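You operate a simulated robot arm through the tools that you are given. There is no shell and no other tool. Be economical: measure what you need, move in short steps, check, and stop when the job is done.

The job below is to be done with a simulated two-armed robot. You get a single attempt, and the scene is never put back.

## Task
Put the insulating tape from the middle shelf of the butyl store rack on top of the black chain oil tin. Then take the blue wiping pad and put it on top of the grey butyl block on the rear strip of the coater top. Then turn the flow dial to 5. Then open the shims carton lid. The order counts.

It is judged by the outcome, as a careful person would: the job done as asked, and still so three seconds after it is handed in. It fails if anything else is knocked over, pushed out of place, dropped, spilled or broken. Lids that push on must go on centred and level and be pressed home; caps that screw on are set level and turned clockwise until they are tight.

## Robot
Two 7-joint arms with fingered hands on one trunk, on a base that drives. Base frame: it is fixed to the floor where the robot stands at the start and does not move with it; the origin is under the middle of the robot, x ahead of it, y to its left, z up. Units: m, degrees, N and s.
The left shoulder is at the start at [0.07, 0.166, 1.068], the right one opposite. With the tool pointing down near the work surface each hand reaches from about 0.42 to 0.96 m from the robot's upright axis, wherever it stands, measured 20 degrees to its own side. Places, roughly: blue wiping pad (6x5x4 cm) [-2.1, -1, 0.9]; chain oil tin [0.5, 0, 1]; flow dial [0.7, 3.9, 1]; grey butyl block [-2.5, -2.75, 1]; insulating tape (7x7x2 cm) [0.5, -0.2, 1]; shims carton lid [0.2, -16.2, 0.3]. Payload 4.1 kg a hand.
The TCP of each hand is the grasp point between the finger pads, 0.032 m short of the fingertips. In the tool frame z runs along the fingers and y along their closing line. Largest opening 0.108 m; the body of the gripper starts 0.038 m behind the TCP. The gripper is a hand of 4 fingers: y runs from the thumb to the fingers, the wrist lies at [-0.016, -0.108, -0.186] in the tool frame, and closing takes about 1.5 s.
Orientation is that of the tool frame in the base frame, as a unit quaternion [x, y, z, w]. With the fingers straight down and the wrist toward the robot, the tool's x, y and z point along [0, 1, 0], [1, 0, 0] and [0, 0, -1] of the base frame.

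## Interface
- The arms move only by the tool jog_arm. It takes "left_series", "right_series" or both (then of equal length, played together; a hand with none holds still); each is one flat list of numbers, 7 for each row, row after row: the shift along the tool's x, y, z in mm, then the turn, a rotation vector about the tool's x, y, z in degrees, then the finger opening in mm, from 0 to 108. In form: [x, y, z, wx, wy, wz, grip, x, y, z, wx, wy, wz, grip, ...]. A call has 1 to 8 rows; each row is the pose to reach, as a shift and turn from the pose commanded when the call began, along the tool's axes at that moment. Rows are played at 5 a second. More than 0.05 m and 8.6 degrees between two rows, or a gripper value outside its range, and nothing of the call is played. A pose out of reach is approached as far as the arm can. The call stops where the force on the tool passes 40 N (or 10 N more than at its start, if that is more) or the arm is blocked; 0.2 s more then pass. Each finger travels about 0.045 m/s and halts on what it meets, pressing with about 33 N; the grip force reading is that of the motor and also rises with nothing between the fingers. The clock runs only during rows and for 0.2 s after the last one: add rows that repeat a pose to give the fingers time. It gives the time, the measured TCP pose, the force on the tool (base axes), the opening and the grip force at its end, in the units of the frame above (readings bear some noise), with the torque about the TCP (base axes, N m) and any sound that the robot's microphone picked up.
- Cameras (640 x 400 px; columns grow to the right, rows downward): "scene" is now at [0.1405, -0.0277, 1.3396]; the picture's right is [-0.28, -0.96, 0.00], its down [-0.22, 0.06, -0.97] and it looks along [0.93, -0.27, -0.23] (base axes); focal length 219 px, centre (320, 200). "left" rides on the left gripper at [-0.064, -0.093, -0.131] in its tool frame; the picture's right is [-0.80, -0.28, 0.53], its down [0.55, -0.71, 0.45] and it looks along [0.25, 0.65, 0.72] (tool axes); focal length 247 px, centre (320, 200). "right" rides on the right gripper at [0.064, -0.093, -0.132] in its tool frame; the picture's right is [-0.80, 0.28, -0.53], its down [-0.55, -0.71, 0.45] and it looks along [-0.25, 0.65, 0.72] (tool axes); focal length 247 px, centre (320, 200). There is no depth. A picture from a camera that has moved, and an enlarged one, comes with that camera's place and axes in the base frame and with its lens. The place of the scene camera against the robot may be out by one fixed shift of up to 0.012 m in any direction.
- camera(camera): a new picture of that camera. No time passes.
- raise_lower(by): slides the trunk up (or, below 0, down) by that many m; the arms and the scene camera ride with it, the base frame stays. It gives what a move gives, with no picture.
- base_move(legs): drives the robot by 1 to 6 legs, each [ahead, left, turn to the left] in m, m and degrees, along the robot's own axes; the way and the turn of a leg run together, so that a leg with both is an arc; at most 1.5 m and 180 degrees a leg. The arms and the cameras ride along, it lands a little off, and it stops where it bumps. It gives what a move gives.
- set_grasp(shape, hand): the hand has 4 fingers and takes this shape, open, in about a second: jaw (thumb against the fingers, like two jaws); tri (thumb and two fingers); tip (a fingertip pinch); poke (one finger out to press); point (the index stretched); flat (the hand flat); cup (the hand cupped); fist (a fist). The gripper value then closes the fingers along that shape, each until it touches; the sizes above hold for jaw. It gives what a move gives, with no picture.
- head_to(pan, tilt): turns the head with the scene camera to pan (to the left, within 86 degrees either way) and tilt (down, from -29 to 69), counted from straight ahead of the robot. It gives what a move gives.
- close_up(camera, box): a new picture of the part [left, top, right, bottom] of that camera's present view, enlarged. No time passes.
- sign_off(): hands the job in; it is judged then, once.

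Go step by step. Nothing tells you exact positions but the pictures and the camera data: compare them with the known pose of the tool, close in by small moves and look again before you grip or let go. The budget is 165 turns and 122 pictures, counting those below and the enlarged ones. Unless the task says otherwise, let go and move clear before handing in, and close with one line.

The tools are called after ">>>" as name(argument=value, ...) on one line, values as JSON. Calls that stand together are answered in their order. jog_arm: Moves the arms, as the interface text tells. Its arguments: {"type":"object","properties":{"left_series":{"type":"array"},"right_series":{"type":"array"}},"required":[]} The other tools are called the same way: raise_lower (by) slides the trunk up or down; set_grasp (shape, hand) gives the hand a shape; base_move (legs) drives the base; head_to (pan, tilt) turns the head that bears the scene camera; camera (camera) takes a picture; close_up (camera, box) takes an enlarged picture of a part of a camera's view; sign_off () hands the job in.

At the start:

```text
time_s: 0.0
left_eef_pos: [0.5499, 0.1115, 0.9997]
left_ee_rot: [0.707, 0.707, 0.0, 0.0]
left_force: [0.3, -0.6, -0.3]
left_moment: [0.02, -0.01, 0.0]
left_gripper_width: 0.1076
left_grasp_force: 0.1
left_shape: jaw
right_eef_pos: [0.2742, -0.1953, 1.2599]
right_ee_rot: [0.707, 0.707, -0.001, 0.001]
right_force: [0.0, 0.1, -0.2]
right_moment: [0.0, -0.01, -0.01]
right_gripper_width: 0.1076
right_grasp_force: 0.1
right_shape: jaw
trunk travel left (down, up): [-0.575, 0.365]
robot x, y, heading: [0.0016, -0.0008, 0.1]
head pan, tilt: [-16.4, 13.0]
```

scene: 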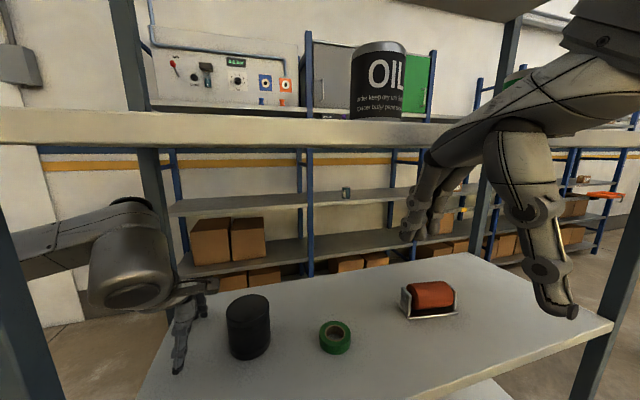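
right: 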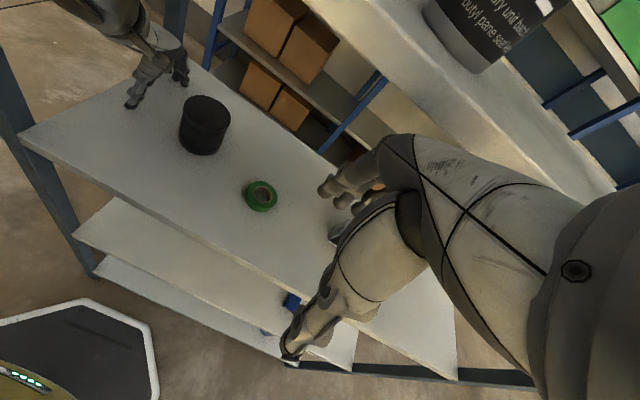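
left: 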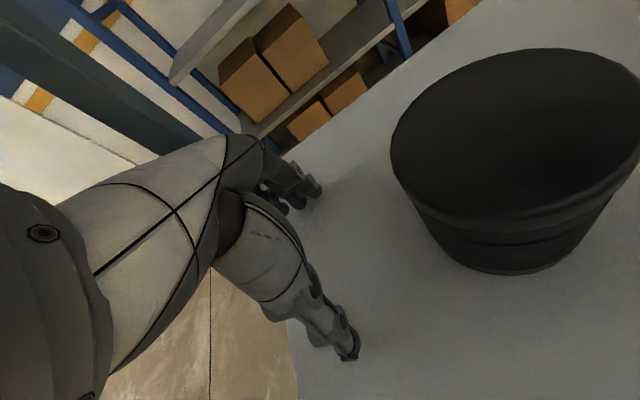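

I see a black tin at about [0.51, 0.00, top 1.06] and the green tape at about [0.47, -0.16, 0.98]. There is also an OIL can higher up, so I'll check the labels before moving.

>>> close_up(camera="scene", box=[200, 260, 400, 385])

>>> close_up(camera="scene", box=[280, 20, 480, 145])

>>> head_to(pan=0, tilt=45)

>>> camera(camera="scene")

```text
3.20 times, centred on (300, 322) of scene
camera zoom: at [0.1405, -0.0277, 1.3396], right [-0.28, -0.96, 0.0], down [-0.22, 0.06, -0.97], along [0.93, -0.27, -0.23], focal length 702 px, centre (384, -192)
```

zoom: 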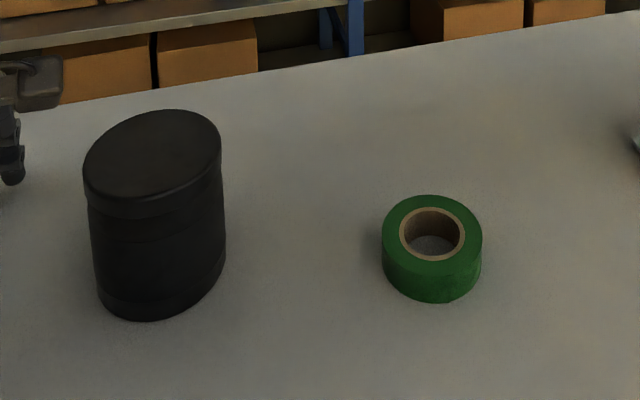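

```text
3.20 times, centred on (380, 82) of scene
camera zoom: at [0.1405, -0.0277, 1.3396], right [-0.28, -0.96, 0.0], down [-0.22, 0.06, -0.97], along [0.93, -0.27, -0.23], focal length 702 px, centre (128, 576)
```

zoom: 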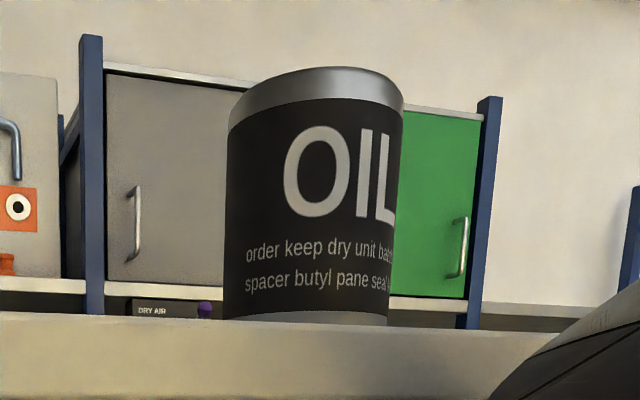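

```text
time_s: 1.0
left_eef_pos: [0.5499, 0.1112, 1.0002]
left_ee_rot: [0.707, 0.707, 0.0, 0.0]
left_force: [-0.7, -0.4, -0.3]
left_moment: [0.05, -0.01, -0.03]
left_gripper_width: 0.1075
left_grasp_force: 0.0
left_shape: jaw
right_eef_pos: [0.2741, -0.1959, 1.2595]
right_ee_rot: [0.707, 0.707, 0.0, 0.0]
right_force: [-0.5, 0.5, -0.1]
right_moment: [0.01, -0.01, 0.0]
right_gripper_width: 0.1079
right_grasp_force: 0.1
right_shape: jaw
trunk travel left (down, up): [-0.575, 0.365]
robot x, y, heading: [-0.0013, -0.0007, 0.3]
head pan, tilt: [0.0, 45.0]
```

```text
116 pictures are left
camera scene: at [0.1324, -0.0015, 1.2896], right [0.0, -1.0, 0.0], down [-0.71, 0.0, -0.71], along [0.71, 0.0, -0.71], focal length 219 px, centre (320, 200)
```

scene: 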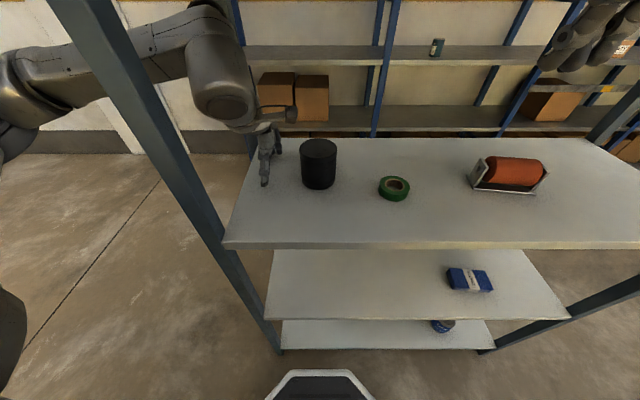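

The plain black tin and the tape are both on the shelf at about z = 0.965, which fits the given places. Before putting an arm inside I need the height of the board above.

>>> head_to(pan=0, tilt=0)

>>> camera(camera="scene")

>>> raise_lower(by=0.06)

>>> camera(camera="scene")

```text
time_s: 2.1
left_eef_pos: [0.5505, 0.1106, 0.9996]
left_ee_rot: [0.707, 0.707, 0.0, -0.001]
left_force: [-0.1, -1.0, -0.6]
left_moment: [0.01, 0.03, -0.01]
left_gripper_width: 0.1077
left_grasp_force: 0.1
left_shape: jaw
right_eef_pos: [0.275, -0.1953, 1.26]
right_ee_rot: [0.707, 0.707, 0.0, 0.001]
right_force: [-0.4, 0.0, 0.5]
right_moment: [-0.02, 0.02, -0.01]
right_gripper_width: 0.1074
right_grasp_force: 0.0
right_shape: jaw
trunk travel left (down, up): [-0.575, 0.365]
robot x, y, heading: [-0.0005, 0.0023, 0.3]
head pan, tilt: [0.0, 0.0]
```

```text
115 pictures are left
camera scene: at [0.1411, -0.0014, 1.3604], right [0.0, -1.0, 0.0], down [0.0, 0.0, -1.0], along [1.0, 0.0, 0.0], focal length 219 px, centre (320, 200)
```

scene: 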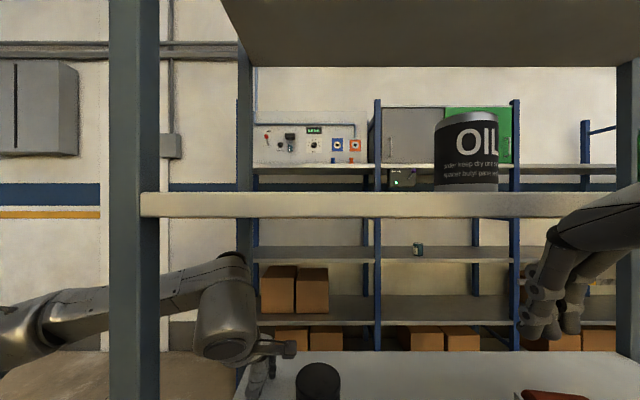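

```text
time_s: 3.1
left_eef_pos: [0.5481, 0.1114, 1.0605]
left_ee_rot: [0.707, 0.707, 0.0, 0.0]
left_force: [-0.1, -0.1, -0.3]
left_moment: [0.0, -0.01, 0.02]
left_gripper_width: 0.1076
left_grasp_force: 0.1
left_shape: jaw
right_eef_pos: [0.2734, -0.1957, 1.3199]
right_ee_rot: [0.708, 0.707, 0.0, 0.001]
right_force: [-3.5, -0.2, 1.7]
right_moment: [0.0, -0.17, -0.07]
right_gripper_width: 0.1079
right_grasp_force: 0.1
right_shape: jaw
trunk travel left (down, up): [-0.635, 0.305]
robot x, y, heading: [-0.0015, -0.0028, -0.3]
head pan, tilt: [0.0, 0.0]
```

```text
114 pictures are left
camera scene: at [0.1396, -0.0014, 1.4207], right [0.0, -1.0, 0.0], down [0.0, 0.0, -1.0], along [1.0, 0.0, 0.0], focal length 219 px, centre (320, 200)
```

scene: 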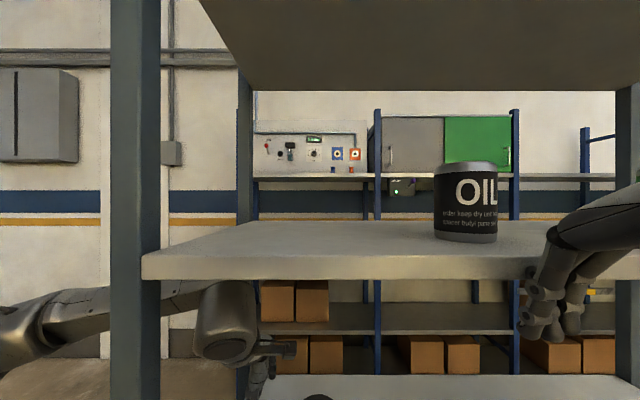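

The upper board runs from about z = 1.345 to 1.368, with its front edge at x ≈ 0.34. A fully upright hand above the tin would be tight, so I'll lower the trunk again and look at the hand shape to plan a sideways lean.

>>> raise_lower(by=-0.06)

>>> head_to(pan=-20, tilt=25)

>>> close_up(camera="scene", box=[320, 0, 640, 200])

>>> close_up(camera="right", box=[240, 130, 480, 280])

```text
time_s: 4.1
left_eef_pos: [0.5499, 0.1107, 0.9994]
left_ee_rot: [0.707, 0.707, 0.0, -0.001]
left_force: [0.4, 0.6, -0.5]
left_moment: [0.04, 0.01, 0.03]
left_gripper_width: 0.1074
left_grasp_force: 0.1
left_shape: jaw
right_eef_pos: [0.2757, -0.1959, 1.2587]
right_ee_rot: [0.707, 0.707, -0.001, 0.0]
right_force: [0.7, -0.8, -0.2]
right_moment: [0.02, 0.01, -0.01]
right_gripper_width: 0.1075
right_grasp_force: 0.2
right_shape: jaw
trunk travel left (down, up): [-0.575, 0.365]
robot x, y, heading: [-0.0031, -0.0008, 0.1]
head pan, tilt: [0.0, 0.0]
```

```text
time_s: 5.0
left_eef_pos: [0.5501, 0.1116, 0.9996]
left_ee_rot: [0.708, 0.706, 0.0, 0.0]
left_force: [-0.3, -0.5, -0.7]
left_moment: [0.01, -0.03, -0.02]
left_gripper_width: 0.1077
left_grasp_force: 0.1
left_shape: jaw
right_eef_pos: [0.2749, -0.1957, 1.2595]
right_ee_rot: [0.707, 0.707, 0.001, 0.0]
right_force: [0.1, 0.7, 0.9]
right_moment: [0.0, 0.02, -0.03]
right_gripper_width: 0.1077
right_grasp_force: 0.1
right_shape: jaw
trunk travel left (down, up): [-0.575, 0.365]
robot x, y, heading: [0.0033, 0.0015, 0.1]
head pan, tilt: [-20.0, 25.0]
```

```text
2.00 times, centred on (480, 100) of scene
camera zoom: at [0.1377, -0.0329, 1.3202], right [-0.34, -0.94, 0.0], down [-0.4, 0.14, -0.91], along [0.85, -0.31, -0.42], focal length 439 px, centre (0, 400)
```

zoom: 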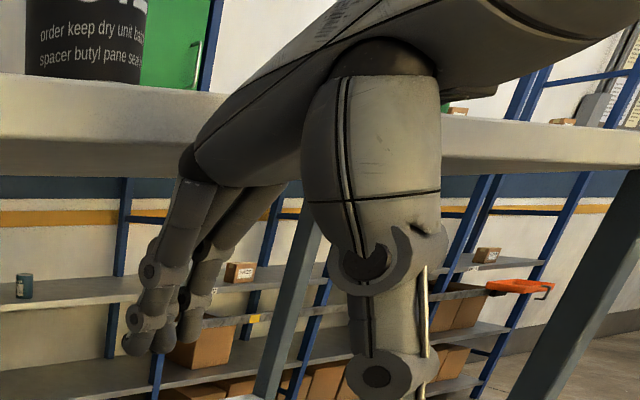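

```text
2.67 times, centred on (360, 205) of right
camera zoom: at [0.1832, -0.1302, 1.3922], right [0.28, -0.8, 0.53], down [-0.71, -0.55, -0.45], along [0.65, -0.25, -0.72], focal length 659 px, centre (213, 187)
```

zoom: 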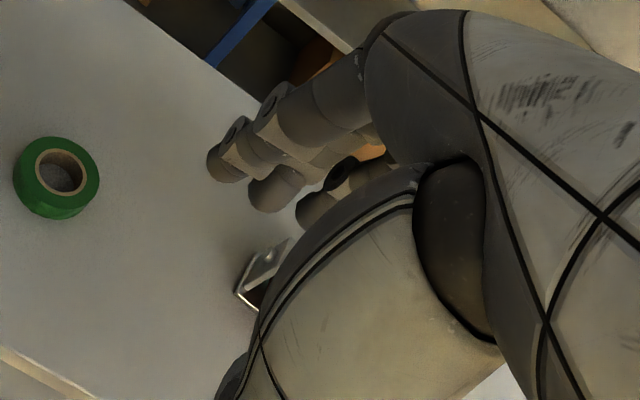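

The hand is broad, with three fingers and a thumb. I'll test how high an upright hand can go under the board by raising the left one in small steps and watching the force.

>>> jog_arm(left_series=[0, 0, -20, 0, 0, 0, 108, 0, 0, -40, 0, 0, 0, 108, 0, 0, -55, 0, 0, 0, 108, 0, 0, -65, 0, 0, 0, 108, 0, 0, -75, 0, 0, 0, 108, 0, 0, -75, 0, 0, 0, 108])

>>> head_to(pan=25, tilt=10)

>>> camera(camera="scene")

```text
time_s: 6.4
left_eef_pos: [0.5501, 0.1108, 1.0761]
left_ee_rot: [0.707, 0.707, 0.0, 0.001]
left_force: [0.4, 0.1, -0.2]
left_moment: [0.0, 0.0, 0.03]
left_gripper_width: 0.1075
left_grasp_force: 0.1
left_shape: jaw
right_eef_pos: [0.2749, -0.1959, 1.2599]
right_ee_rot: [0.707, 0.707, 0.0, 0.001]
right_force: [-0.4, 0.0, 0.6]
right_moment: [0.03, -0.01, -0.03]
right_gripper_width: 0.1074
right_grasp_force: 0.0
right_shape: jaw
trunk travel left (down, up): [-0.575, 0.365]
robot x, y, heading: [0.0007, 0.0007, -0.0]
head pan, tilt: [-20.0, 25.0]
```

```text
time_s: 7.5
left_eef_pos: [0.5497, 0.1109, 1.0741]
left_ee_rot: [0.707, 0.708, -0.001, -0.001]
left_force: [0.4, -0.8, 0.0]
left_moment: [0.01, -0.01, 0.01]
left_gripper_width: 0.1077
left_grasp_force: 0.1
left_shape: jaw
right_eef_pos: [0.2744, -0.1947, 1.2599]
right_ee_rot: [0.707, 0.707, -0.001, 0.0]
right_force: [-0.4, 0.7, 0.2]
right_moment: [0.02, 0.03, 0.01]
right_gripper_width: 0.1076
right_grasp_force: 0.1
right_shape: jaw
trunk travel left (down, up): [-0.575, 0.365]
robot x, y, heading: [0.0059, 0.0026, 0.2]
head pan, tilt: [25.0, 10.0]
```

```text
111 pictures are left
camera scene: at [0.1353, 0.0378, 1.3444], right [0.42, -0.91, 0.0], down [-0.16, -0.07, -0.98], along [0.89, 0.42, -0.17], focal length 219 px, centre (320, 200)
```

scene: 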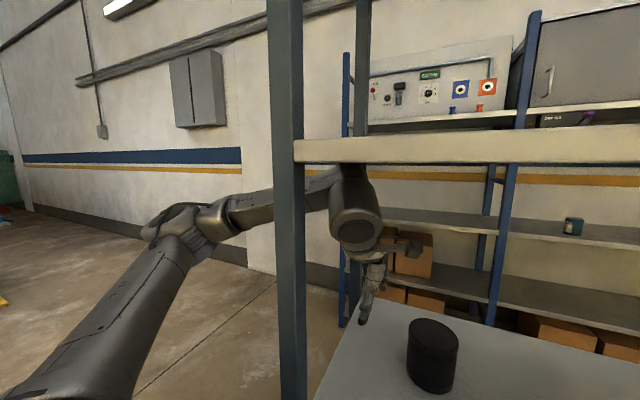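

An upright hand tops out at about z = 1.08 under the board, which is too low for placing on the tin. I'll use the right hand yawed by 90 degrees and leaned back, with the fingers pointing forward and down. First I'll check the tip shape.

>>> set_grasp(shape="tip", hand="right")

>>> head_to(pan=-30, tilt=25)

>>> camera(camera="scene")

>>> camera(camera="right")

```text
time_s: 8.4
left_eef_pos: [0.5502, 0.1118, 1.0751]
left_ee_rot: [0.707, 0.707, 0.0, 0.0]
left_force: [0.5, -0.6, 0.7]
left_moment: [0.02, -0.01, -0.02]
left_gripper_width: 0.1077
left_grasp_force: 0.1
left_shape: jaw
right_eef_pos: [0.2741, -0.1943, 1.2601]
right_ee_rot: [0.706, 0.708, 0.0, 0.001]
right_force: [-0.4, 0.2, 0.2]
right_moment: [-0.03, 0.01, -0.02]
right_gripper_width: 0.1077
right_grasp_force: 0.1
right_shape: tip
trunk travel left (down, up): [-0.575, 0.365]
robot x, y, heading: [0.0009, -0.0002, -0.0]
head pan, tilt: [25.0, 10.0]
```

```text
time_s: 9.6
left_eef_pos: [0.5498, 0.1113, 1.0744]
left_ee_rot: [0.707, 0.707, 0.001, -0.001]
left_force: [-0.2, -0.3, -0.4]
left_moment: [-0.01, 0.01, 0.01]
left_gripper_width: 0.1074
left_grasp_force: 0.0
left_shape: jaw
right_eef_pos: [0.2744, -0.1952, 1.2606]
right_ee_rot: [0.707, 0.707, 0.0, -0.001]
right_force: [1.1, 0.2, 0.1]
right_moment: [0.02, -0.01, -0.01]
right_gripper_width: 0.1079
right_grasp_force: 0.1
right_shape: tip
trunk travel left (down, up): [-0.575, 0.365]
robot x, y, heading: [0.0062, -0.0006, -0.0]
head pan, tilt: [-30.0, 25.0]
```

```text
110 pictures are left
camera scene: at [0.1309, -0.0474, 1.3201], right [-0.5, -0.87, 0.0], down [-0.37, 0.21, -0.91], along [0.79, -0.45, -0.42], focal length 219 px, centre (320, 200)
```

scene: 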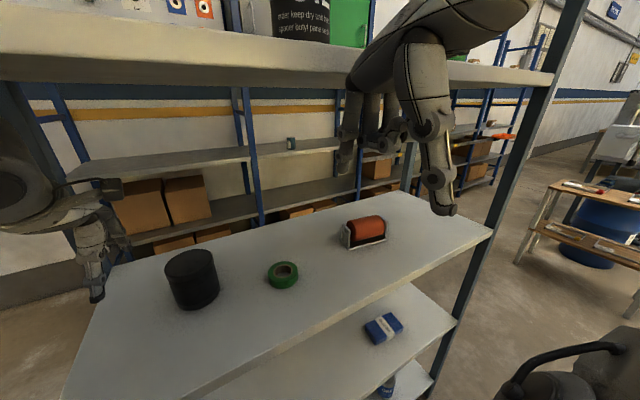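

```text
109 pictures are left
camera right: at [0.1832, -0.1302, 1.3922], right [0.28, -0.8, 0.53], down [-0.71, -0.55, -0.45], along [0.65, -0.25, -0.72], focal length 247 px, centre (320, 200)
```

right: 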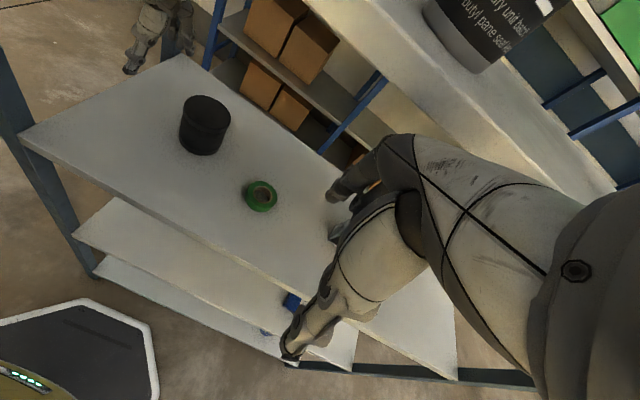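

In the tip shape a single index finger opposes the thumb, and the index will be on the low side when leaned, which suits the tape. Now I'll turn and lower the right hand in front of the rack.

>>> jog_arm(right_series=[0, 0, 10, -2.61, -2.61, -7.17, 108, 0, 0, 20, -5.22, -5.22, -14.33, 108, 0, -5, 30, -7.83, -7.83, -21.5, 108, 0, -10, 40, -10.43, -10.43, -28.67, 108, 0, -10, 50, -13.04, -13.04, -35.83, 108, 0, -10, 60, -15.65, -15.65, -43.0, 108, 0, -10, 70, -18.26, -18.26, -50.17, 108, 0, -10, 80, -20.87, -20.87, -57.33, 108])

>>> camera(camera="scene")

```text
time_s: 11.4
left_eef_pos: [0.5481, 0.1117, 1.0752]
left_ee_rot: [0.707, 0.707, 0.001, 0.0]
left_force: [0.0, 0.0, 0.6]
left_moment: [-0.04, 0.0, -0.01]
left_gripper_width: 0.1075
left_grasp_force: 0.1
left_shape: jaw
right_eef_pos: [0.2606, -0.1937, 1.1796]
right_ee_rot: [0.276, 0.93, -0.005, 0.241]
right_force: [1.6, -0.2, -1.1]
right_moment: [0.0, 0.07, -0.01]
right_gripper_width: 0.1074
right_grasp_force: 0.0
right_shape: tip
trunk travel left (down, up): [-0.575, 0.365]
robot x, y, heading: [-0.0005, -0.0024, -0.2]
head pan, tilt: [-30.0, 25.0]
```

```text
108 pictures are left
camera scene: at [0.1289, -0.0473, 1.3203], right [-0.5, -0.87, 0.0], down [-0.36, 0.21, -0.91], along [0.79, -0.45, -0.42], focal length 219 px, centre (320, 200)
```

scene: 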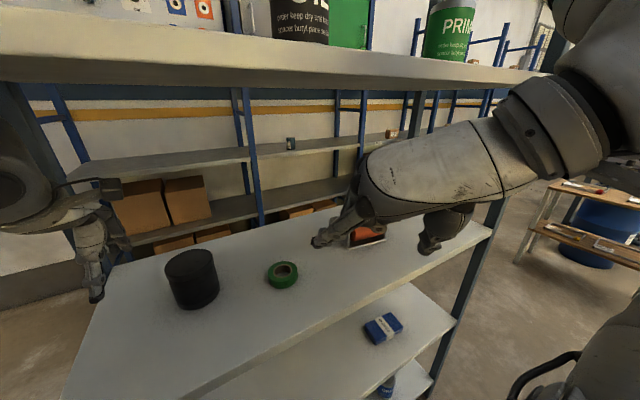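

The turn is going well. I'll finish it in place.

>>> jog_arm(right_series=[0, 0, 0, -2.61, -2.61, -7.17, 108, 0, 0, 0, -5.22, -5.22, -14.33, 108, 0, 0, 0, -7.83, -7.83, -21.5, 108, 0, 0, 0, -10.43, -10.43, -28.67, 108, 0, 0, 0, -10.43, -10.43, -28.67, 108])

>>> camera(camera="right")

>>> camera(camera="scene")

```text
time_s: 12.6
left_eef_pos: [0.5499, 0.1098, 1.0739]
left_ee_rot: [0.707, 0.707, 0.001, 0.0]
left_force: [-0.2, 0.3, 0.2]
left_moment: [0.03, 0.0, 0.0]
left_gripper_width: 0.1076
left_grasp_force: 0.0
left_shape: jaw
right_eef_pos: [0.2057, -0.1018, 1.1633]
right_ee_rot: [0.001, 0.94, 0.0, 0.342]
right_force: [-0.3, 0.1, -0.2]
right_moment: [0.04, 0.0, 0.01]
right_gripper_width: 0.1078
right_grasp_force: 0.0
right_shape: tip
right hand out of reach, approached as far as the arm can: row 1, 2, 3, 4, 5
trunk travel left (down, up): [-0.575, 0.365]
robot x, y, heading: [0.0054, -0.002, 0.2]
head pan, tilt: [-30.0, 25.0]
```

```text
107 pictures are left
camera right: at [0.0728, -0.1942, 1.2229], right [0.27, 0.28, 0.92], down [0.71, -0.71, 0.01], along [0.65, 0.65, -0.39], focal length 247 px, centre (320, 200)
```

right: 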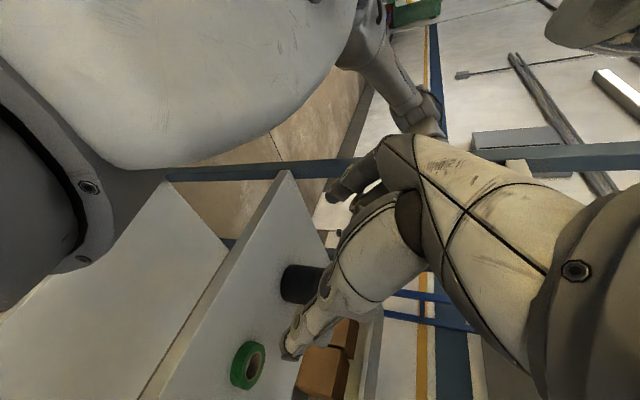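

```text
106 pictures are left
camera scene: at [0.1316, -0.0488, 1.3199], right [-0.5, -0.87, 0.0], down [-0.37, 0.21, -0.91], along [0.78, -0.45, -0.42], focal length 219 px, centre (320, 200)
```

scene: 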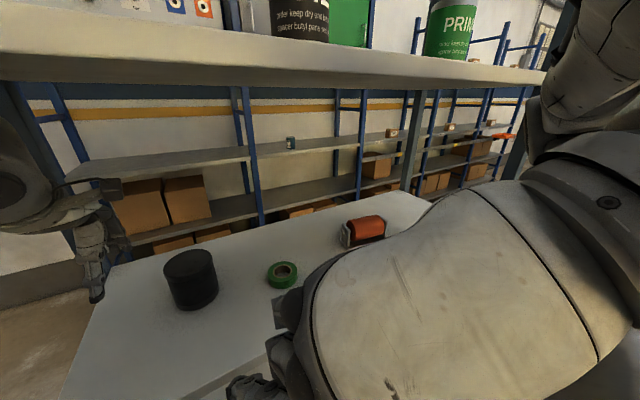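

The orientation is right, but the hand slid because it was too close to the body. I'll bring it forward over the shelf to about [0.38, -0.156, 1.12].

>>> jog_arm(right_series=[-21, -11, 29, 0, 0, 0, 108, -42, -22, 58, 0, 0, 0, 108, -63, -32, 87, 0, 0, 0, 108, -85, -43, 116, 0, 0, 0, 108, -106, -54, 145, 0, 0, 0, 108, -106, -54, 145, 0, 0, 0, 108])

>>> camera(camera="right")

>>> camera(camera="scene")

```text
time_s: 14.0
left_eef_pos: [0.5494, 0.1115, 1.0747]
left_ee_rot: [0.707, 0.707, 0.0, 0.001]
left_force: [-0.8, 0.1, -0.2]
left_moment: [0.01, -0.01, -0.03]
left_gripper_width: 0.1074
left_grasp_force: 0.1
left_shape: jaw
right_eef_pos: [0.2158, -0.0891, 1.1786]
right_ee_rot: [0.001, 0.94, -0.001, 0.342]
right_force: [-0.4, 0.1, 0.1]
right_moment: [-0.01, -0.01, 0.0]
right_gripper_width: 0.1079
right_grasp_force: 0.0
right_shape: tip
right hand out of reach, approached as far as the arm can: row 1, 2, 3, 4, 5, 6
trunk travel left (down, up): [-0.575, 0.365]
robot x, y, heading: [-0.0036, -0.0021, 0.1]
head pan, tilt: [-30.0, 25.0]
```

```text
105 pictures are left
camera right: at [0.0839, -0.1809, 1.2388], right [0.27, 0.28, 0.92], down [0.71, -0.71, 0.01], along [0.65, 0.65, -0.39], focal length 247 px, centre (320, 200)
```

right: 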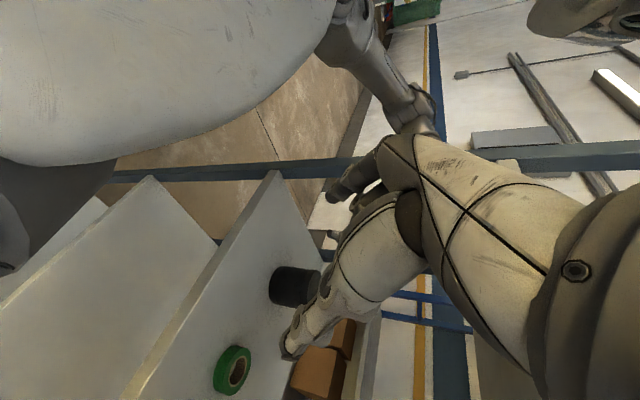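

```text
104 pictures are left
camera scene: at [0.1307, -0.0477, 1.3201], right [-0.5, -0.87, 0.0], down [-0.37, 0.21, -0.91], along [0.78, -0.45, -0.42], focal length 219 px, centre (320, 200)
```

scene: 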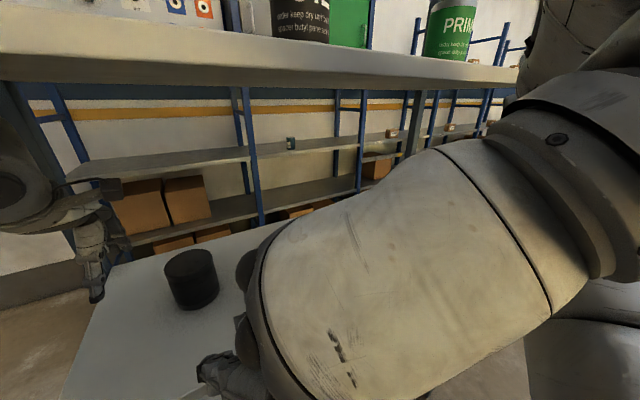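

This orientation is at a joint limit in the way I want to use it. A small backward tilt at the normal yaw also lowers the wrist, so I'll try 15 degrees of tilt on the left arm and rise to z ≈ 1.11 to see whether it clears the board.

>>> jog_arm(left_series=[0, 0, 0, -7.5, 0, 0, 108, 0, 0, 0, -15, 0, 0, 108, 0, 0, -10, -15, 0, 0, 108, 0, 0, -20, -15, 0, 0, 108, 0, 0, -30, -15, 0, 0, 108, 0, 0, -35, -15, 0, 0, 108, 0, 0, -35, -15, 0, 0, 108])

>>> head_to(pan=25, tilt=10)

>>> camera(camera="scene")

```text
time_s: 15.6
left_eef_pos: [0.5457, 0.1106, 1.095]
left_ee_rot: [0.706, 0.697, 0.093, 0.083]
left_force: [1.1, 0.6, 0.4]
left_moment: [-0.01, -0.01, 0.03]
left_gripper_width: 0.1075
left_grasp_force: 0.1
left_shape: jaw
right_eef_pos: [0.2168, -0.0882, 1.1764]
right_ee_rot: [0.0, 0.94, -0.001, 0.342]
right_force: [-0.5, -0.2, -0.1]
right_moment: [0.01, 0.03, 0.01]
right_gripper_width: 0.1076
right_grasp_force: 0.0
right_shape: tip
trunk travel left (down, up): [-0.575, 0.365]
robot x, y, heading: [-0.0011, -0.001, -0.1]
head pan, tilt: [-30.0, 25.0]
```

```text
time_s: 16.9
left_eef_pos: [0.5476, 0.1115, 1.0962]
left_ee_rot: [0.706, 0.697, 0.092, 0.08]
left_force: [0.0, 0.3, 0.6]
left_moment: [0.0, 0.0, 0.0]
left_gripper_width: 0.1077
left_grasp_force: 0.1
left_shape: jaw
right_eef_pos: [0.2172, -0.0874, 1.1768]
right_ee_rot: [0.0, 0.94, -0.001, 0.342]
right_force: [-0.2, -0.3, -0.4]
right_moment: [-0.03, 0.0, 0.02]
right_gripper_width: 0.1076
right_grasp_force: 0.0
right_shape: tip
trunk travel left (down, up): [-0.575, 0.365]
robot x, y, heading: [0.0024, 0.0, 0.3]
head pan, tilt: [25.0, 10.0]
```

```text
103 pictures are left
camera scene: at [0.1356, 0.0393, 1.3433], right [0.42, -0.91, 0.0], down [-0.16, -0.07, -0.98], along [0.89, 0.42, -0.17], focal length 219 px, centre (320, 200)
```

scene: 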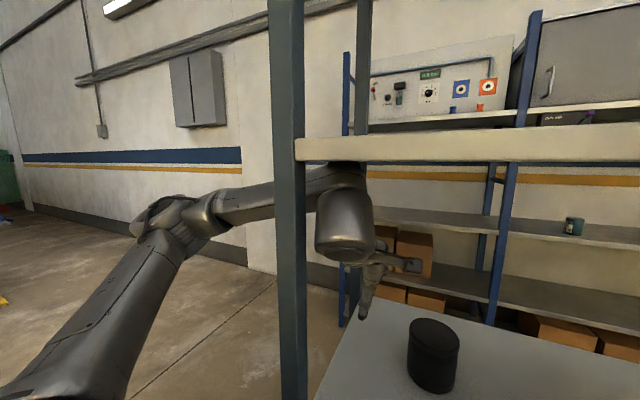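

The left arm stopped at about 1.095, so its wrist link is touching the board about 5 cm behind the tin's line. Above the tin the wrist would sit further out, so I'll test the same height at x ≈ 0.495.

>>> jog_arm(left_series=[0, -5, 19, 0, 0, 0, 108, 0, -28, 13, 0, 0, 0, 108, 0, -53, 6, 0, 0, 0, 108, 0, -53, -7, 0, 0, 0, 108, 0, -53, -14, 0, 0, 0, 108, 0, -50, -26, 0, 0, 0, 108, 0, -50, -26, 0, 0, 0, 108])

>>> camera(camera="scene")

```text
time_s: 18.7
left_eef_pos: [0.5151, 0.1167, 1.089]
left_ee_rot: [0.703, 0.704, 0.077, 0.06]
left_force: [-0.1, 0.4, -0.4]
left_moment: [-0.01, 0.01, 0.01]
left_gripper_width: 0.1081
left_grasp_force: 0.1
left_shape: jaw
right_eef_pos: [0.2381, -0.0875, 1.1752]
right_ee_rot: [0.0, 0.943, -0.002, 0.332]
right_force: [1.0, -0.1, -0.8]
right_moment: [0.01, 0.04, 0.02]
right_gripper_width: 0.1077
right_grasp_force: 0.0
right_shape: tip
trunk travel left (down, up): [-0.575, 0.365]
robot x, y, heading: [-0.0029, 0.0017, -0.2]
head pan, tilt: [25.0, 10.0]
stopped in row 7 (left hand): the arm was blocked; the commanded pose is now the measured one
```

```text
102 pictures are left
camera scene: at [0.1608, 0.0394, 1.3431], right [0.42, -0.91, -0.01], down [-0.18, -0.08, -0.98], along [0.89, 0.42, -0.19], focal length 219 px, centre (320, 200)
```

scene: 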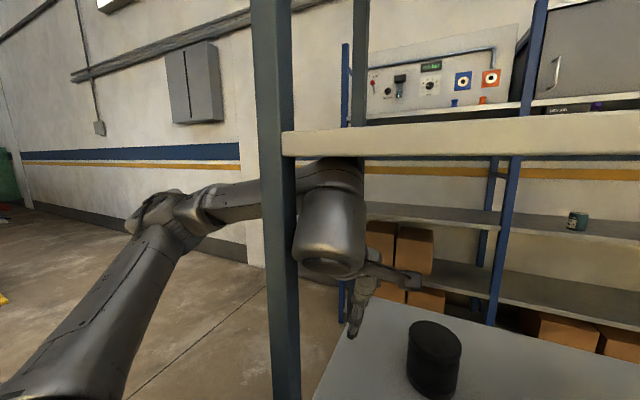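

The left arm enters from behind the post, and pulling it back pressed it on the post. I'll relieve that straight away by moving it forward and down.

>>> jog_arm(left_series=[0, 10, 5, 0, 0, 0, 108, 0, 20, 15, 0, 0, 0, 108, 0, 30, 25, 0, 0, 0, 108, 0, 30, 25, 0, 0, 0, 108])

>>> camera(camera="scene")

```text
time_s: 19.7
left_eef_pos: [0.5288, 0.1129, 1.0921]
left_ee_rot: [0.701, 0.703, 0.09, 0.079]
left_force: [0.3, -0.1, 0.1]
left_moment: [0.02, 0.01, 0.0]
left_gripper_width: 0.1078
left_grasp_force: 0.2
left_shape: jaw
right_eef_pos: [0.215, -0.0922, 1.1793]
right_ee_rot: [0.0, 0.94, -0.001, 0.342]
right_force: [-0.8, -0.9, 0.0]
right_moment: [0.01, -0.08, 0.02]
right_gripper_width: 0.1078
right_grasp_force: 0.1
right_shape: tip
trunk travel left (down, up): [-0.575, 0.365]
robot x, y, heading: [0.0005, -0.0017, 0.0]
head pan, tilt: [25.0, 10.0]
```

```text
101 pictures are left
camera scene: at [0.1337, 0.0357, 1.3452], right [0.42, -0.91, 0.0], down [-0.16, -0.07, -0.98], along [0.89, 0.42, -0.17], focal length 219 px, centre (320, 200)
```

scene: 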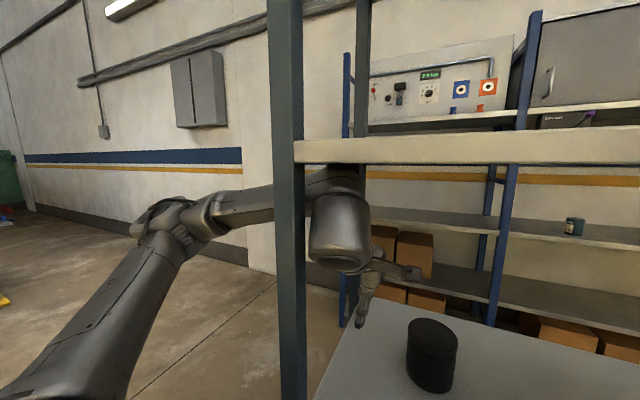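

The posture is relaxed again. Next I'll rotate the right hand back toward the normal yaw and plan a small back-tilt grasp with it.

>>> jog_arm(right_series=[0, 0, 0, 2.61, 2.61, 7.17, 108, 0, 0, 0, 5.22, 5.22, 14.33, 108, 0, 0, 0, 7.83, 7.83, 21.5, 108, 0, 0, 0, 10.43, 10.43, 28.67, 108, 0, 0, 0, 13.04, 13.04, 35.83, 108, 0, 0, 0, 15.65, 15.65, 43.0, 108, 0, 0, 0, 18.26, 18.26, 50.17, 108, 0, 0, 0, 20.87, 20.87, 57.33, 108])

>>> head_to(pan=-25, tilt=20)

>>> camera(camera="scene")

```text
time_s: 21.5
left_eef_pos: [0.5301, 0.1111, 1.0907]
left_ee_rot: [0.702, 0.703, 0.09, 0.077]
left_force: [-0.1, 0.1, 0.1]
left_moment: [0.0, -0.01, -0.01]
left_gripper_width: 0.1077
left_grasp_force: 0.2
left_shape: jaw
right_eef_pos: [0.2171, -0.0941, 1.1756]
right_ee_rot: [0.509, 0.852, -0.004, 0.126]
right_force: [-0.2, 0.0, -0.3]
right_moment: [0.01, -0.01, 0.0]
right_gripper_width: 0.1078
right_grasp_force: 0.0
right_shape: tip
trunk travel left (down, up): [-0.575, 0.365]
robot x, y, heading: [-0.0013, -0.0019, -0.1]
head pan, tilt: [25.0, 10.0]
```

```text
time_s: 22.7
left_eef_pos: [0.53, 0.1121, 1.0902]
left_ee_rot: [0.701, 0.703, 0.09, 0.076]
left_force: [0.2, 0.9, -0.4]
left_moment: [-0.01, -0.04, -0.01]
left_gripper_width: 0.108
left_grasp_force: 0.1
left_shape: jaw
right_eef_pos: [0.2179, -0.0958, 1.1771]
right_ee_rot: [0.506, 0.853, -0.002, 0.128]
right_force: [-0.3, 0.4, -0.8]
right_moment: [-0.02, 0.04, 0.01]
right_gripper_width: 0.1081
right_grasp_force: 0.0
right_shape: tip
trunk travel left (down, up): [-0.575, 0.365]
robot x, y, heading: [-0.0019, -0.0031, 0.0]
head pan, tilt: [-25.0, 20.0]
```

```text
100 pictures are left
camera scene: at [0.1314, 0.0406, 1.329], right [0.48, -0.88, 0.0], down [-0.29, -0.16, -0.94], along [0.83, 0.45, -0.33], focal length 219 px, centre (320, 200)
```

scene: 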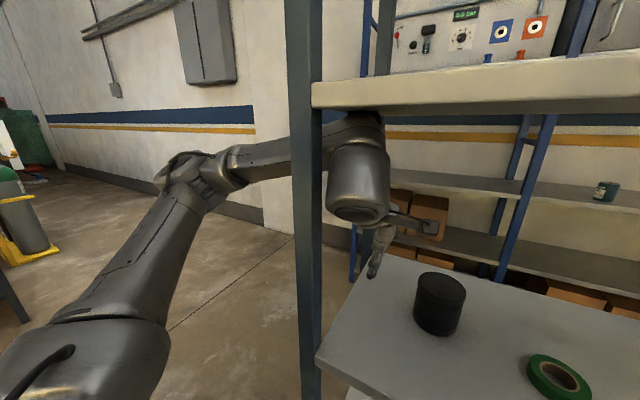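

The head did not turn because the right arm is right beside it. I'll move the right hand out to the right and forward while finishing its rotation back.

>>> jog_arm(right_series=[-32, 1, 20, 2.61, 2.61, 7.17, 108, -64, 2, 40, 5.22, 5.22, 14.33, 108, -97, 3, 60, 7.83, 7.83, 21.5, 108, -129, 4, 81, 10.43, 10.43, 28.67, 108, -129, 4, 81, 10.43, 10.43, 28.67, 108])

>>> head_to(pan=-25, tilt=20)

>>> camera(camera="scene")

```text
time_s: 23.9
left_eef_pos: [0.528, 0.1136, 1.0896]
left_ee_rot: [0.7, 0.704, 0.091, 0.076]
left_force: [-0.4, 0.8, -0.1]
left_moment: [0.01, 0.01, 0.0]
left_gripper_width: 0.1079
left_grasp_force: 0.0
left_shape: jaw
right_eef_pos: [0.2943, -0.2102, 1.1286]
right_ee_rot: [0.708, 0.706, 0.0, -0.001]
right_force: [-0.1, 0.3, -0.3]
right_moment: [0.0, 0.0, 0.01]
right_gripper_width: 0.1079
right_grasp_force: 0.0
right_shape: tip
trunk travel left (down, up): [-0.575, 0.365]
robot x, y, heading: [-0.0022, -0.0035, -0.0]
head pan, tilt: [-25.0, 20.0]
```

```text
time_s: 24.5
left_eef_pos: [0.5284, 0.1132, 1.0899]
left_ee_rot: [0.702, 0.703, 0.09, 0.077]
left_force: [-0.3, 1.0, -0.8]
left_moment: [0.01, -0.04, 0.0]
left_gripper_width: 0.1077
left_grasp_force: 0.0
left_shape: jaw
right_eef_pos: [0.2961, -0.2106, 1.1299]
right_ee_rot: [0.707, 0.707, 0.001, -0.001]
right_force: [0.9, 0.4, -0.3]
right_moment: [0.02, 0.02, 0.02]
right_gripper_width: 0.1077
right_grasp_force: 0.1
right_shape: tip
trunk travel left (down, up): [-0.575, 0.365]
robot x, y, heading: [0.001, -0.0064, 0.0]
head pan, tilt: [-25.0, 20.0]
```

```text
99 pictures are left
camera scene: at [0.134, -0.043, 1.3282], right [-0.42, -0.91, 0.0], down [-0.31, 0.14, -0.94], along [0.85, -0.4, -0.34], focal length 219 px, centre (320, 200)
```

scene: 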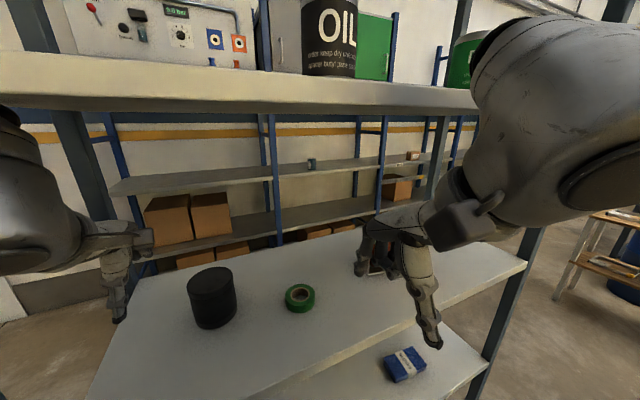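

The right hand is back at the normal yaw. I'll return it to the jaw shape, bring it low under the board to above the tape, and tilt it back 16 degrees.

>>> set_grasp(shape="jaw", hand="right")

>>> jog_arm(right_series=[15, 0, 40, 0, 0, 0, 108, 30, 0, 78, 0, 0, 0, 108, 35, 45, 80, 0, 0, 0, 108, 42, 92, 80, 0, 0, 0, 108, 47, 138, 80, 0, 0, 0, 108, 54, 182, 80, 0, 0, 0, 108, 54, 182, 80, -8, 0, 0, 108, 54, 182, 80, -16, 0, 0, 108])

>>> camera(camera="right")

>>> camera(camera="scene")

```text
time_s: 25.4
left_eef_pos: [0.5291, 0.1122, 1.0893]
left_ee_rot: [0.702, 0.703, 0.09, 0.076]
left_force: [-0.1, -0.8, -0.8]
left_moment: [0.0, 0.03, 0.01]
left_gripper_width: 0.1079
left_grasp_force: 0.2
left_shape: jaw
right_eef_pos: [0.2941, -0.2101, 1.1277]
right_ee_rot: [0.707, 0.707, -0.001, 0.0]
right_force: [-0.4, 0.1, -0.2]
right_moment: [-0.02, 0.0, -0.02]
right_gripper_width: 0.108
right_grasp_force: 0.0
right_shape: jaw
trunk travel left (down, up): [-0.575, 0.365]
robot x, y, heading: [-0.0023, -0.006, 0.1]
head pan, tilt: [-25.0, 20.0]
```

```text
time_s: 27.2
left_eef_pos: [0.5282, 0.118, 1.0918]
left_ee_rot: [0.701, 0.704, 0.088, 0.079]
left_force: [-0.4, 0.5, 0.1]
left_moment: [-0.06, 0.03, 0.0]
left_gripper_width: 0.1081
left_grasp_force: 0.1
left_shape: jaw
right_eef_pos: [0.4788, -0.1498, 1.051]
right_ee_rot: [0.699, 0.701, 0.098, 0.101]
right_force: [0.1, 0.3, -0.3]
right_moment: [-0.08, 0.0, -0.04]
right_gripper_width: 0.1081
right_grasp_force: 0.0
right_shape: jaw
right hand out of reach, approached as far as the arm can: row 2
trunk travel left (down, up): [-0.575, 0.365]
robot x, y, heading: [0.0044, -0.0012, 0.5]
head pan, tilt: [-25.0, 20.0]
```

```text
98 pictures are left
camera right: at [0.3553, -0.0847, 1.1525], right [0.13, -0.79, 0.59], down [-0.55, -0.55, -0.62], along [0.82, -0.25, -0.51], focal length 247 px, centre (320, 200)
```

right: 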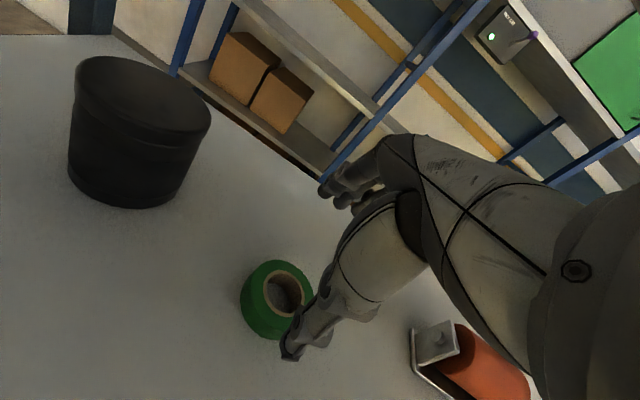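

```text
97 pictures are left
camera scene: at [0.1352, -0.0369, 1.33], right [-0.42, -0.91, 0.0], down [-0.31, 0.14, -0.94], along [0.85, -0.39, -0.34], focal length 219 px, centre (320, 200)
```

scene: 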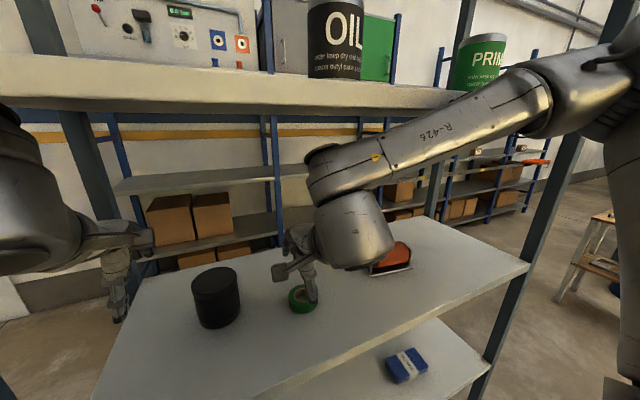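

The hand is above the tape. I'll test the rise to z ≈ 1.115 here with this tilt.

>>> jog_arm(right_series=[0, 5, -19, 0, 0, 0, 108, 0, 11, -38, 0, 0, 0, 108, 0, 15, -53, 0, 0, 0, 108, 0, 18, -62, 0, 0, 0, 108, 0, 18, -62, 0, 0, 0, 108])

>>> camera(camera="scene")

```text
time_s: 28.6
left_eef_pos: [0.5289, 0.1113, 1.0923]
left_ee_rot: [0.701, 0.704, 0.089, 0.076]
left_force: [-4.9, -2.3, 3.8]
left_moment: [0.22, -0.3, 0.11]
left_gripper_width: 0.108
left_grasp_force: 0.0
left_shape: jaw
right_eef_pos: [0.4484, -0.1617, 1.0783]
right_ee_rot: [0.686, 0.72, 0.056, 0.09]
right_force: [1.5, 0.2, 4.8]
right_moment: [-0.04, 0.22, 0.0]
right_gripper_width: 0.1076
right_grasp_force: 0.1
right_shape: jaw
trunk travel left (down, up): [-0.575, 0.365]
robot x, y, heading: [-0.0037, -0.0032, -0.0]
head pan, tilt: [-25.0, 20.0]
stopped in row 5 (right hand): the arm was blocked; the commanded pose is now the measured one
```

```text
96 pictures are left
camera scene: at [0.1336, -0.0442, 1.3312], right [-0.42, -0.91, 0.0], down [-0.31, 0.15, -0.94], along [0.85, -0.39, -0.34], focal length 219 px, centre (320, 200)
```

scene: 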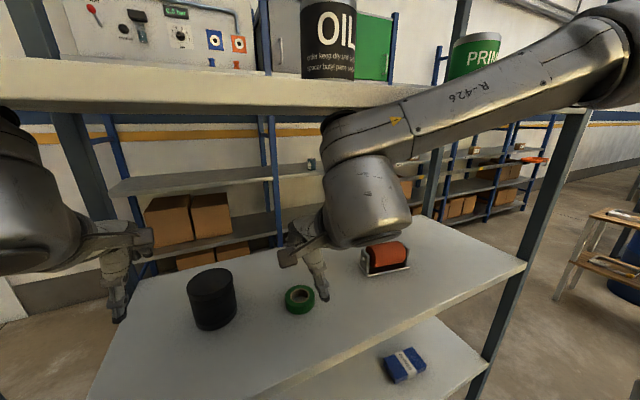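

The right forearm is coming in from above and resting against the board edge, because the trunk is too high. I'll pull both arms out, the left through the rack's open side, and then lower the trunk so the forearms come in lower.

>>> jog_arm(left_series=[0, 6, 18, 4.5, 0, 0, 108, 0, 12, 37, 9, 0, 0, 108, 0, 18, 56, 13.5, 0, 0, 108, 0, 18, 56, 13.5, 0, 0, 108], right_series=[0, -10, 15, 0, 0, 0, 108, 0, -20, 30, 0, 0, 0, 108, 0, -60, 20, 0, 0, 0, 108, 0, -100, 10, 0, 0, 0, 108])

>>> camera(camera="scene")

```text
time_s: 29.6
left_eef_pos: [0.5598, 0.1125, 1.0393]
left_ee_rot: [0.706, 0.708, 0.008, -0.008]
left_force: [0.2, -0.1, 0.3]
left_moment: [0.03, 0.0, 0.0]
left_gripper_width: 0.1077
left_grasp_force: 0.1
left_shape: jaw
right_eef_pos: [0.3625, -0.18, 1.0587]
right_ee_rot: [0.687, 0.719, 0.061, 0.09]
right_force: [-0.4, -1.1, 0.2]
right_moment: [0.07, -0.03, -0.01]
right_gripper_width: 0.108
right_grasp_force: 0.1
right_shape: jaw
right hand out of reach, approached as far as the arm can: row 4
trunk travel left (down, up): [-0.575, 0.365]
robot x, y, heading: [-0.0015, -0.0018, 0.0]
head pan, tilt: [-25.0, 20.0]
```

```text
95 pictures are left
camera scene: at [0.1337, -0.0465, 1.3282], right [-0.42, -0.91, 0.0], down [-0.31, 0.15, -0.94], along [0.85, -0.39, -0.34], focal length 219 px, centre (320, 200)
```

scene: 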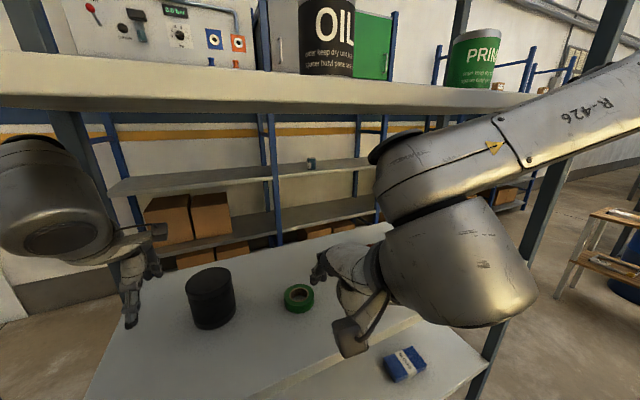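

Now the left hand goes out sideways between the posts.

>>> jog_arm(left_series=[45, 0, 0, 0, 0, 0, 108, 90, 0, 0, 0, 0, 0, 108, 135, 0, 0, 0, 0, 0, 108, 180, 0, 0, 0, 0, 0, 108, 225, 0, 0, 0, 0, 0, 108, 270, 0, 0, 0, 0, 0, 108, 310, 0, 0, 0, 0, 0, 108])

>>> head_to(pan=30, tilt=20)

>>> camera(camera="scene")

```text
time_s: 31.2
left_eef_pos: [0.5586, 0.4246, 1.0462]
left_ee_rot: [0.706, 0.708, 0.007, -0.006]
left_force: [0.4, -0.1, 0.1]
left_moment: [-0.06, -0.03, -0.02]
left_gripper_width: 0.1078
left_grasp_force: 0.0
left_shape: jaw
right_eef_pos: [0.362, -0.1759, 1.0617]
right_ee_rot: [0.687, 0.718, 0.059, 0.092]
right_force: [0.5, 1.1, 0.3]
right_moment: [-0.04, -0.02, 0.0]
right_gripper_width: 0.1076
right_grasp_force: 0.0
right_shape: jaw
trunk travel left (down, up): [-0.575, 0.365]
robot x, y, heading: [-0.0024, -0.0041, 0.2]
head pan, tilt: [-25.0, 20.0]
```

```text
time_s: 32.4
left_eef_pos: [0.5598, 0.4243, 1.0456]
left_ee_rot: [0.705, 0.709, 0.007, -0.008]
left_force: [-0.8, -0.1, 0.4]
left_moment: [0.02, -0.01, 0.01]
left_gripper_width: 0.1079
left_grasp_force: 0.1
left_shape: jaw
right_eef_pos: [0.3639, -0.177, 1.0598]
right_ee_rot: [0.687, 0.719, 0.06, 0.092]
right_force: [-0.5, 0.0, -0.2]
right_moment: [0.0, 0.0, 0.0]
right_gripper_width: 0.108
right_grasp_force: 0.0
right_shape: jaw
trunk travel left (down, up): [-0.575, 0.365]
robot x, y, heading: [-0.002, -0.0021, 0.3]
head pan, tilt: [30.0, 20.0]
```

```text
94 pictures are left
camera scene: at [0.13, 0.043, 1.3282], right [0.5, -0.87, 0.0], down [-0.3, -0.17, -0.94], along [0.81, 0.47, -0.34], focal length 219 px, centre (320, 200)
```

scene: 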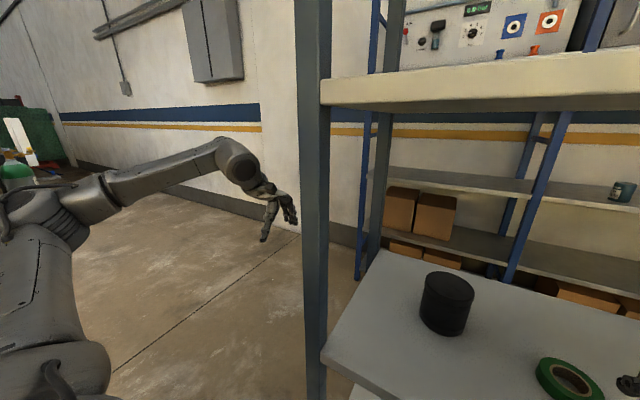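

Both arms are free. I'll back the base off 0.2 m, shift it 0.12 m left, and lower the trunk 0.2 m.

>>> base_move(legs=[[-0.2, 0, 0], [0, 0.12, 0]])

>>> raise_lower(by=-0.2)

>>> head_to(pan=-20, tilt=10)

>>> camera(camera="scene")

```text
time_s: 34.8
left_eef_pos: [0.3602, 0.5436, 1.0459]
left_ee_rot: [0.706, 0.709, 0.007, -0.007]
left_force: [-0.3, 0.3, 0.3]
left_moment: [-0.01, 0.02, 0.01]
left_gripper_width: 0.1078
left_grasp_force: 0.0
left_shape: jaw
right_eef_pos: [0.1649, -0.0568, 1.0598]
right_ee_rot: [0.687, 0.719, 0.06, 0.092]
right_force: [1.1, 0.2, 0.4]
right_moment: [-0.01, 0.01, 0.04]
right_gripper_width: 0.108
right_grasp_force: 0.0
right_shape: jaw
trunk travel left (down, up): [-0.575, 0.365]
robot x, y, heading: [-0.2005, 0.1186, 0.1]
head pan, tilt: [30.0, 20.0]
```

```text
time_s: 37.0
left_eef_pos: [0.3594, 0.5449, 0.8449]
left_ee_rot: [0.705, 0.709, 0.007, -0.007]
left_force: [0.2, -0.3, 0.6]
left_moment: [-0.02, -0.01, 0.0]
left_gripper_width: 0.1078
left_grasp_force: 0.1
left_shape: jaw
right_eef_pos: [0.1648, -0.0552, 0.861]
right_ee_rot: [0.687, 0.718, 0.06, 0.092]
right_force: [-0.6, 0.3, 0.2]
right_moment: [0.01, 0.0, -0.03]
right_gripper_width: 0.1079
right_grasp_force: 0.1
right_shape: jaw
trunk travel left (down, up): [-0.375, 0.565]
robot x, y, heading: [-0.2016, 0.119, 0.2]
head pan, tilt: [30.0, 20.0]
```

```text
time_s: 38.2
left_eef_pos: [0.3606, 0.5443, 0.8456]
left_ee_rot: [0.705, 0.709, 0.007, -0.007]
left_force: [-0.1, 0.1, 0.1]
left_moment: [0.02, 0.0, 0.0]
left_gripper_width: 0.1078
left_grasp_force: 0.1
left_shape: jaw
right_eef_pos: [0.1639, -0.0564, 0.8604]
right_ee_rot: [0.687, 0.719, 0.059, 0.092]
right_force: [-0.3, 0.9, -0.5]
right_moment: [0.02, -0.03, 0.0]
right_gripper_width: 0.1081
right_grasp_force: 0.0
right_shape: jaw
trunk travel left (down, up): [-0.375, 0.565]
robot x, y, heading: [-0.2, 0.1202, 0.2]
head pan, tilt: [-20.0, 10.0]
```

```text
93 pictures are left
camera scene: at [-0.0622, 0.085, 1.1445], right [-0.34, -0.94, 0.0], down [-0.16, 0.06, -0.98], along [0.93, -0.33, -0.17], focal length 219 px, centre (320, 200)
```

scene: 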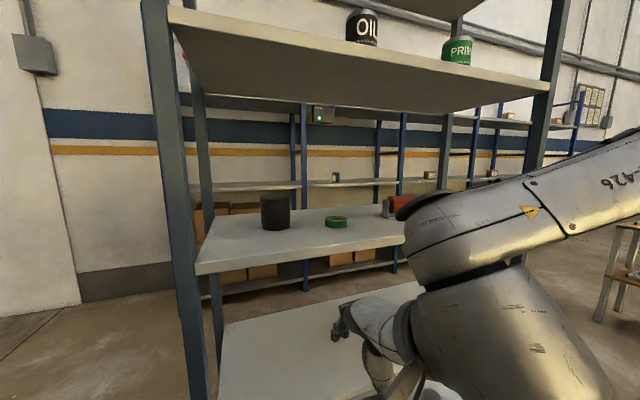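

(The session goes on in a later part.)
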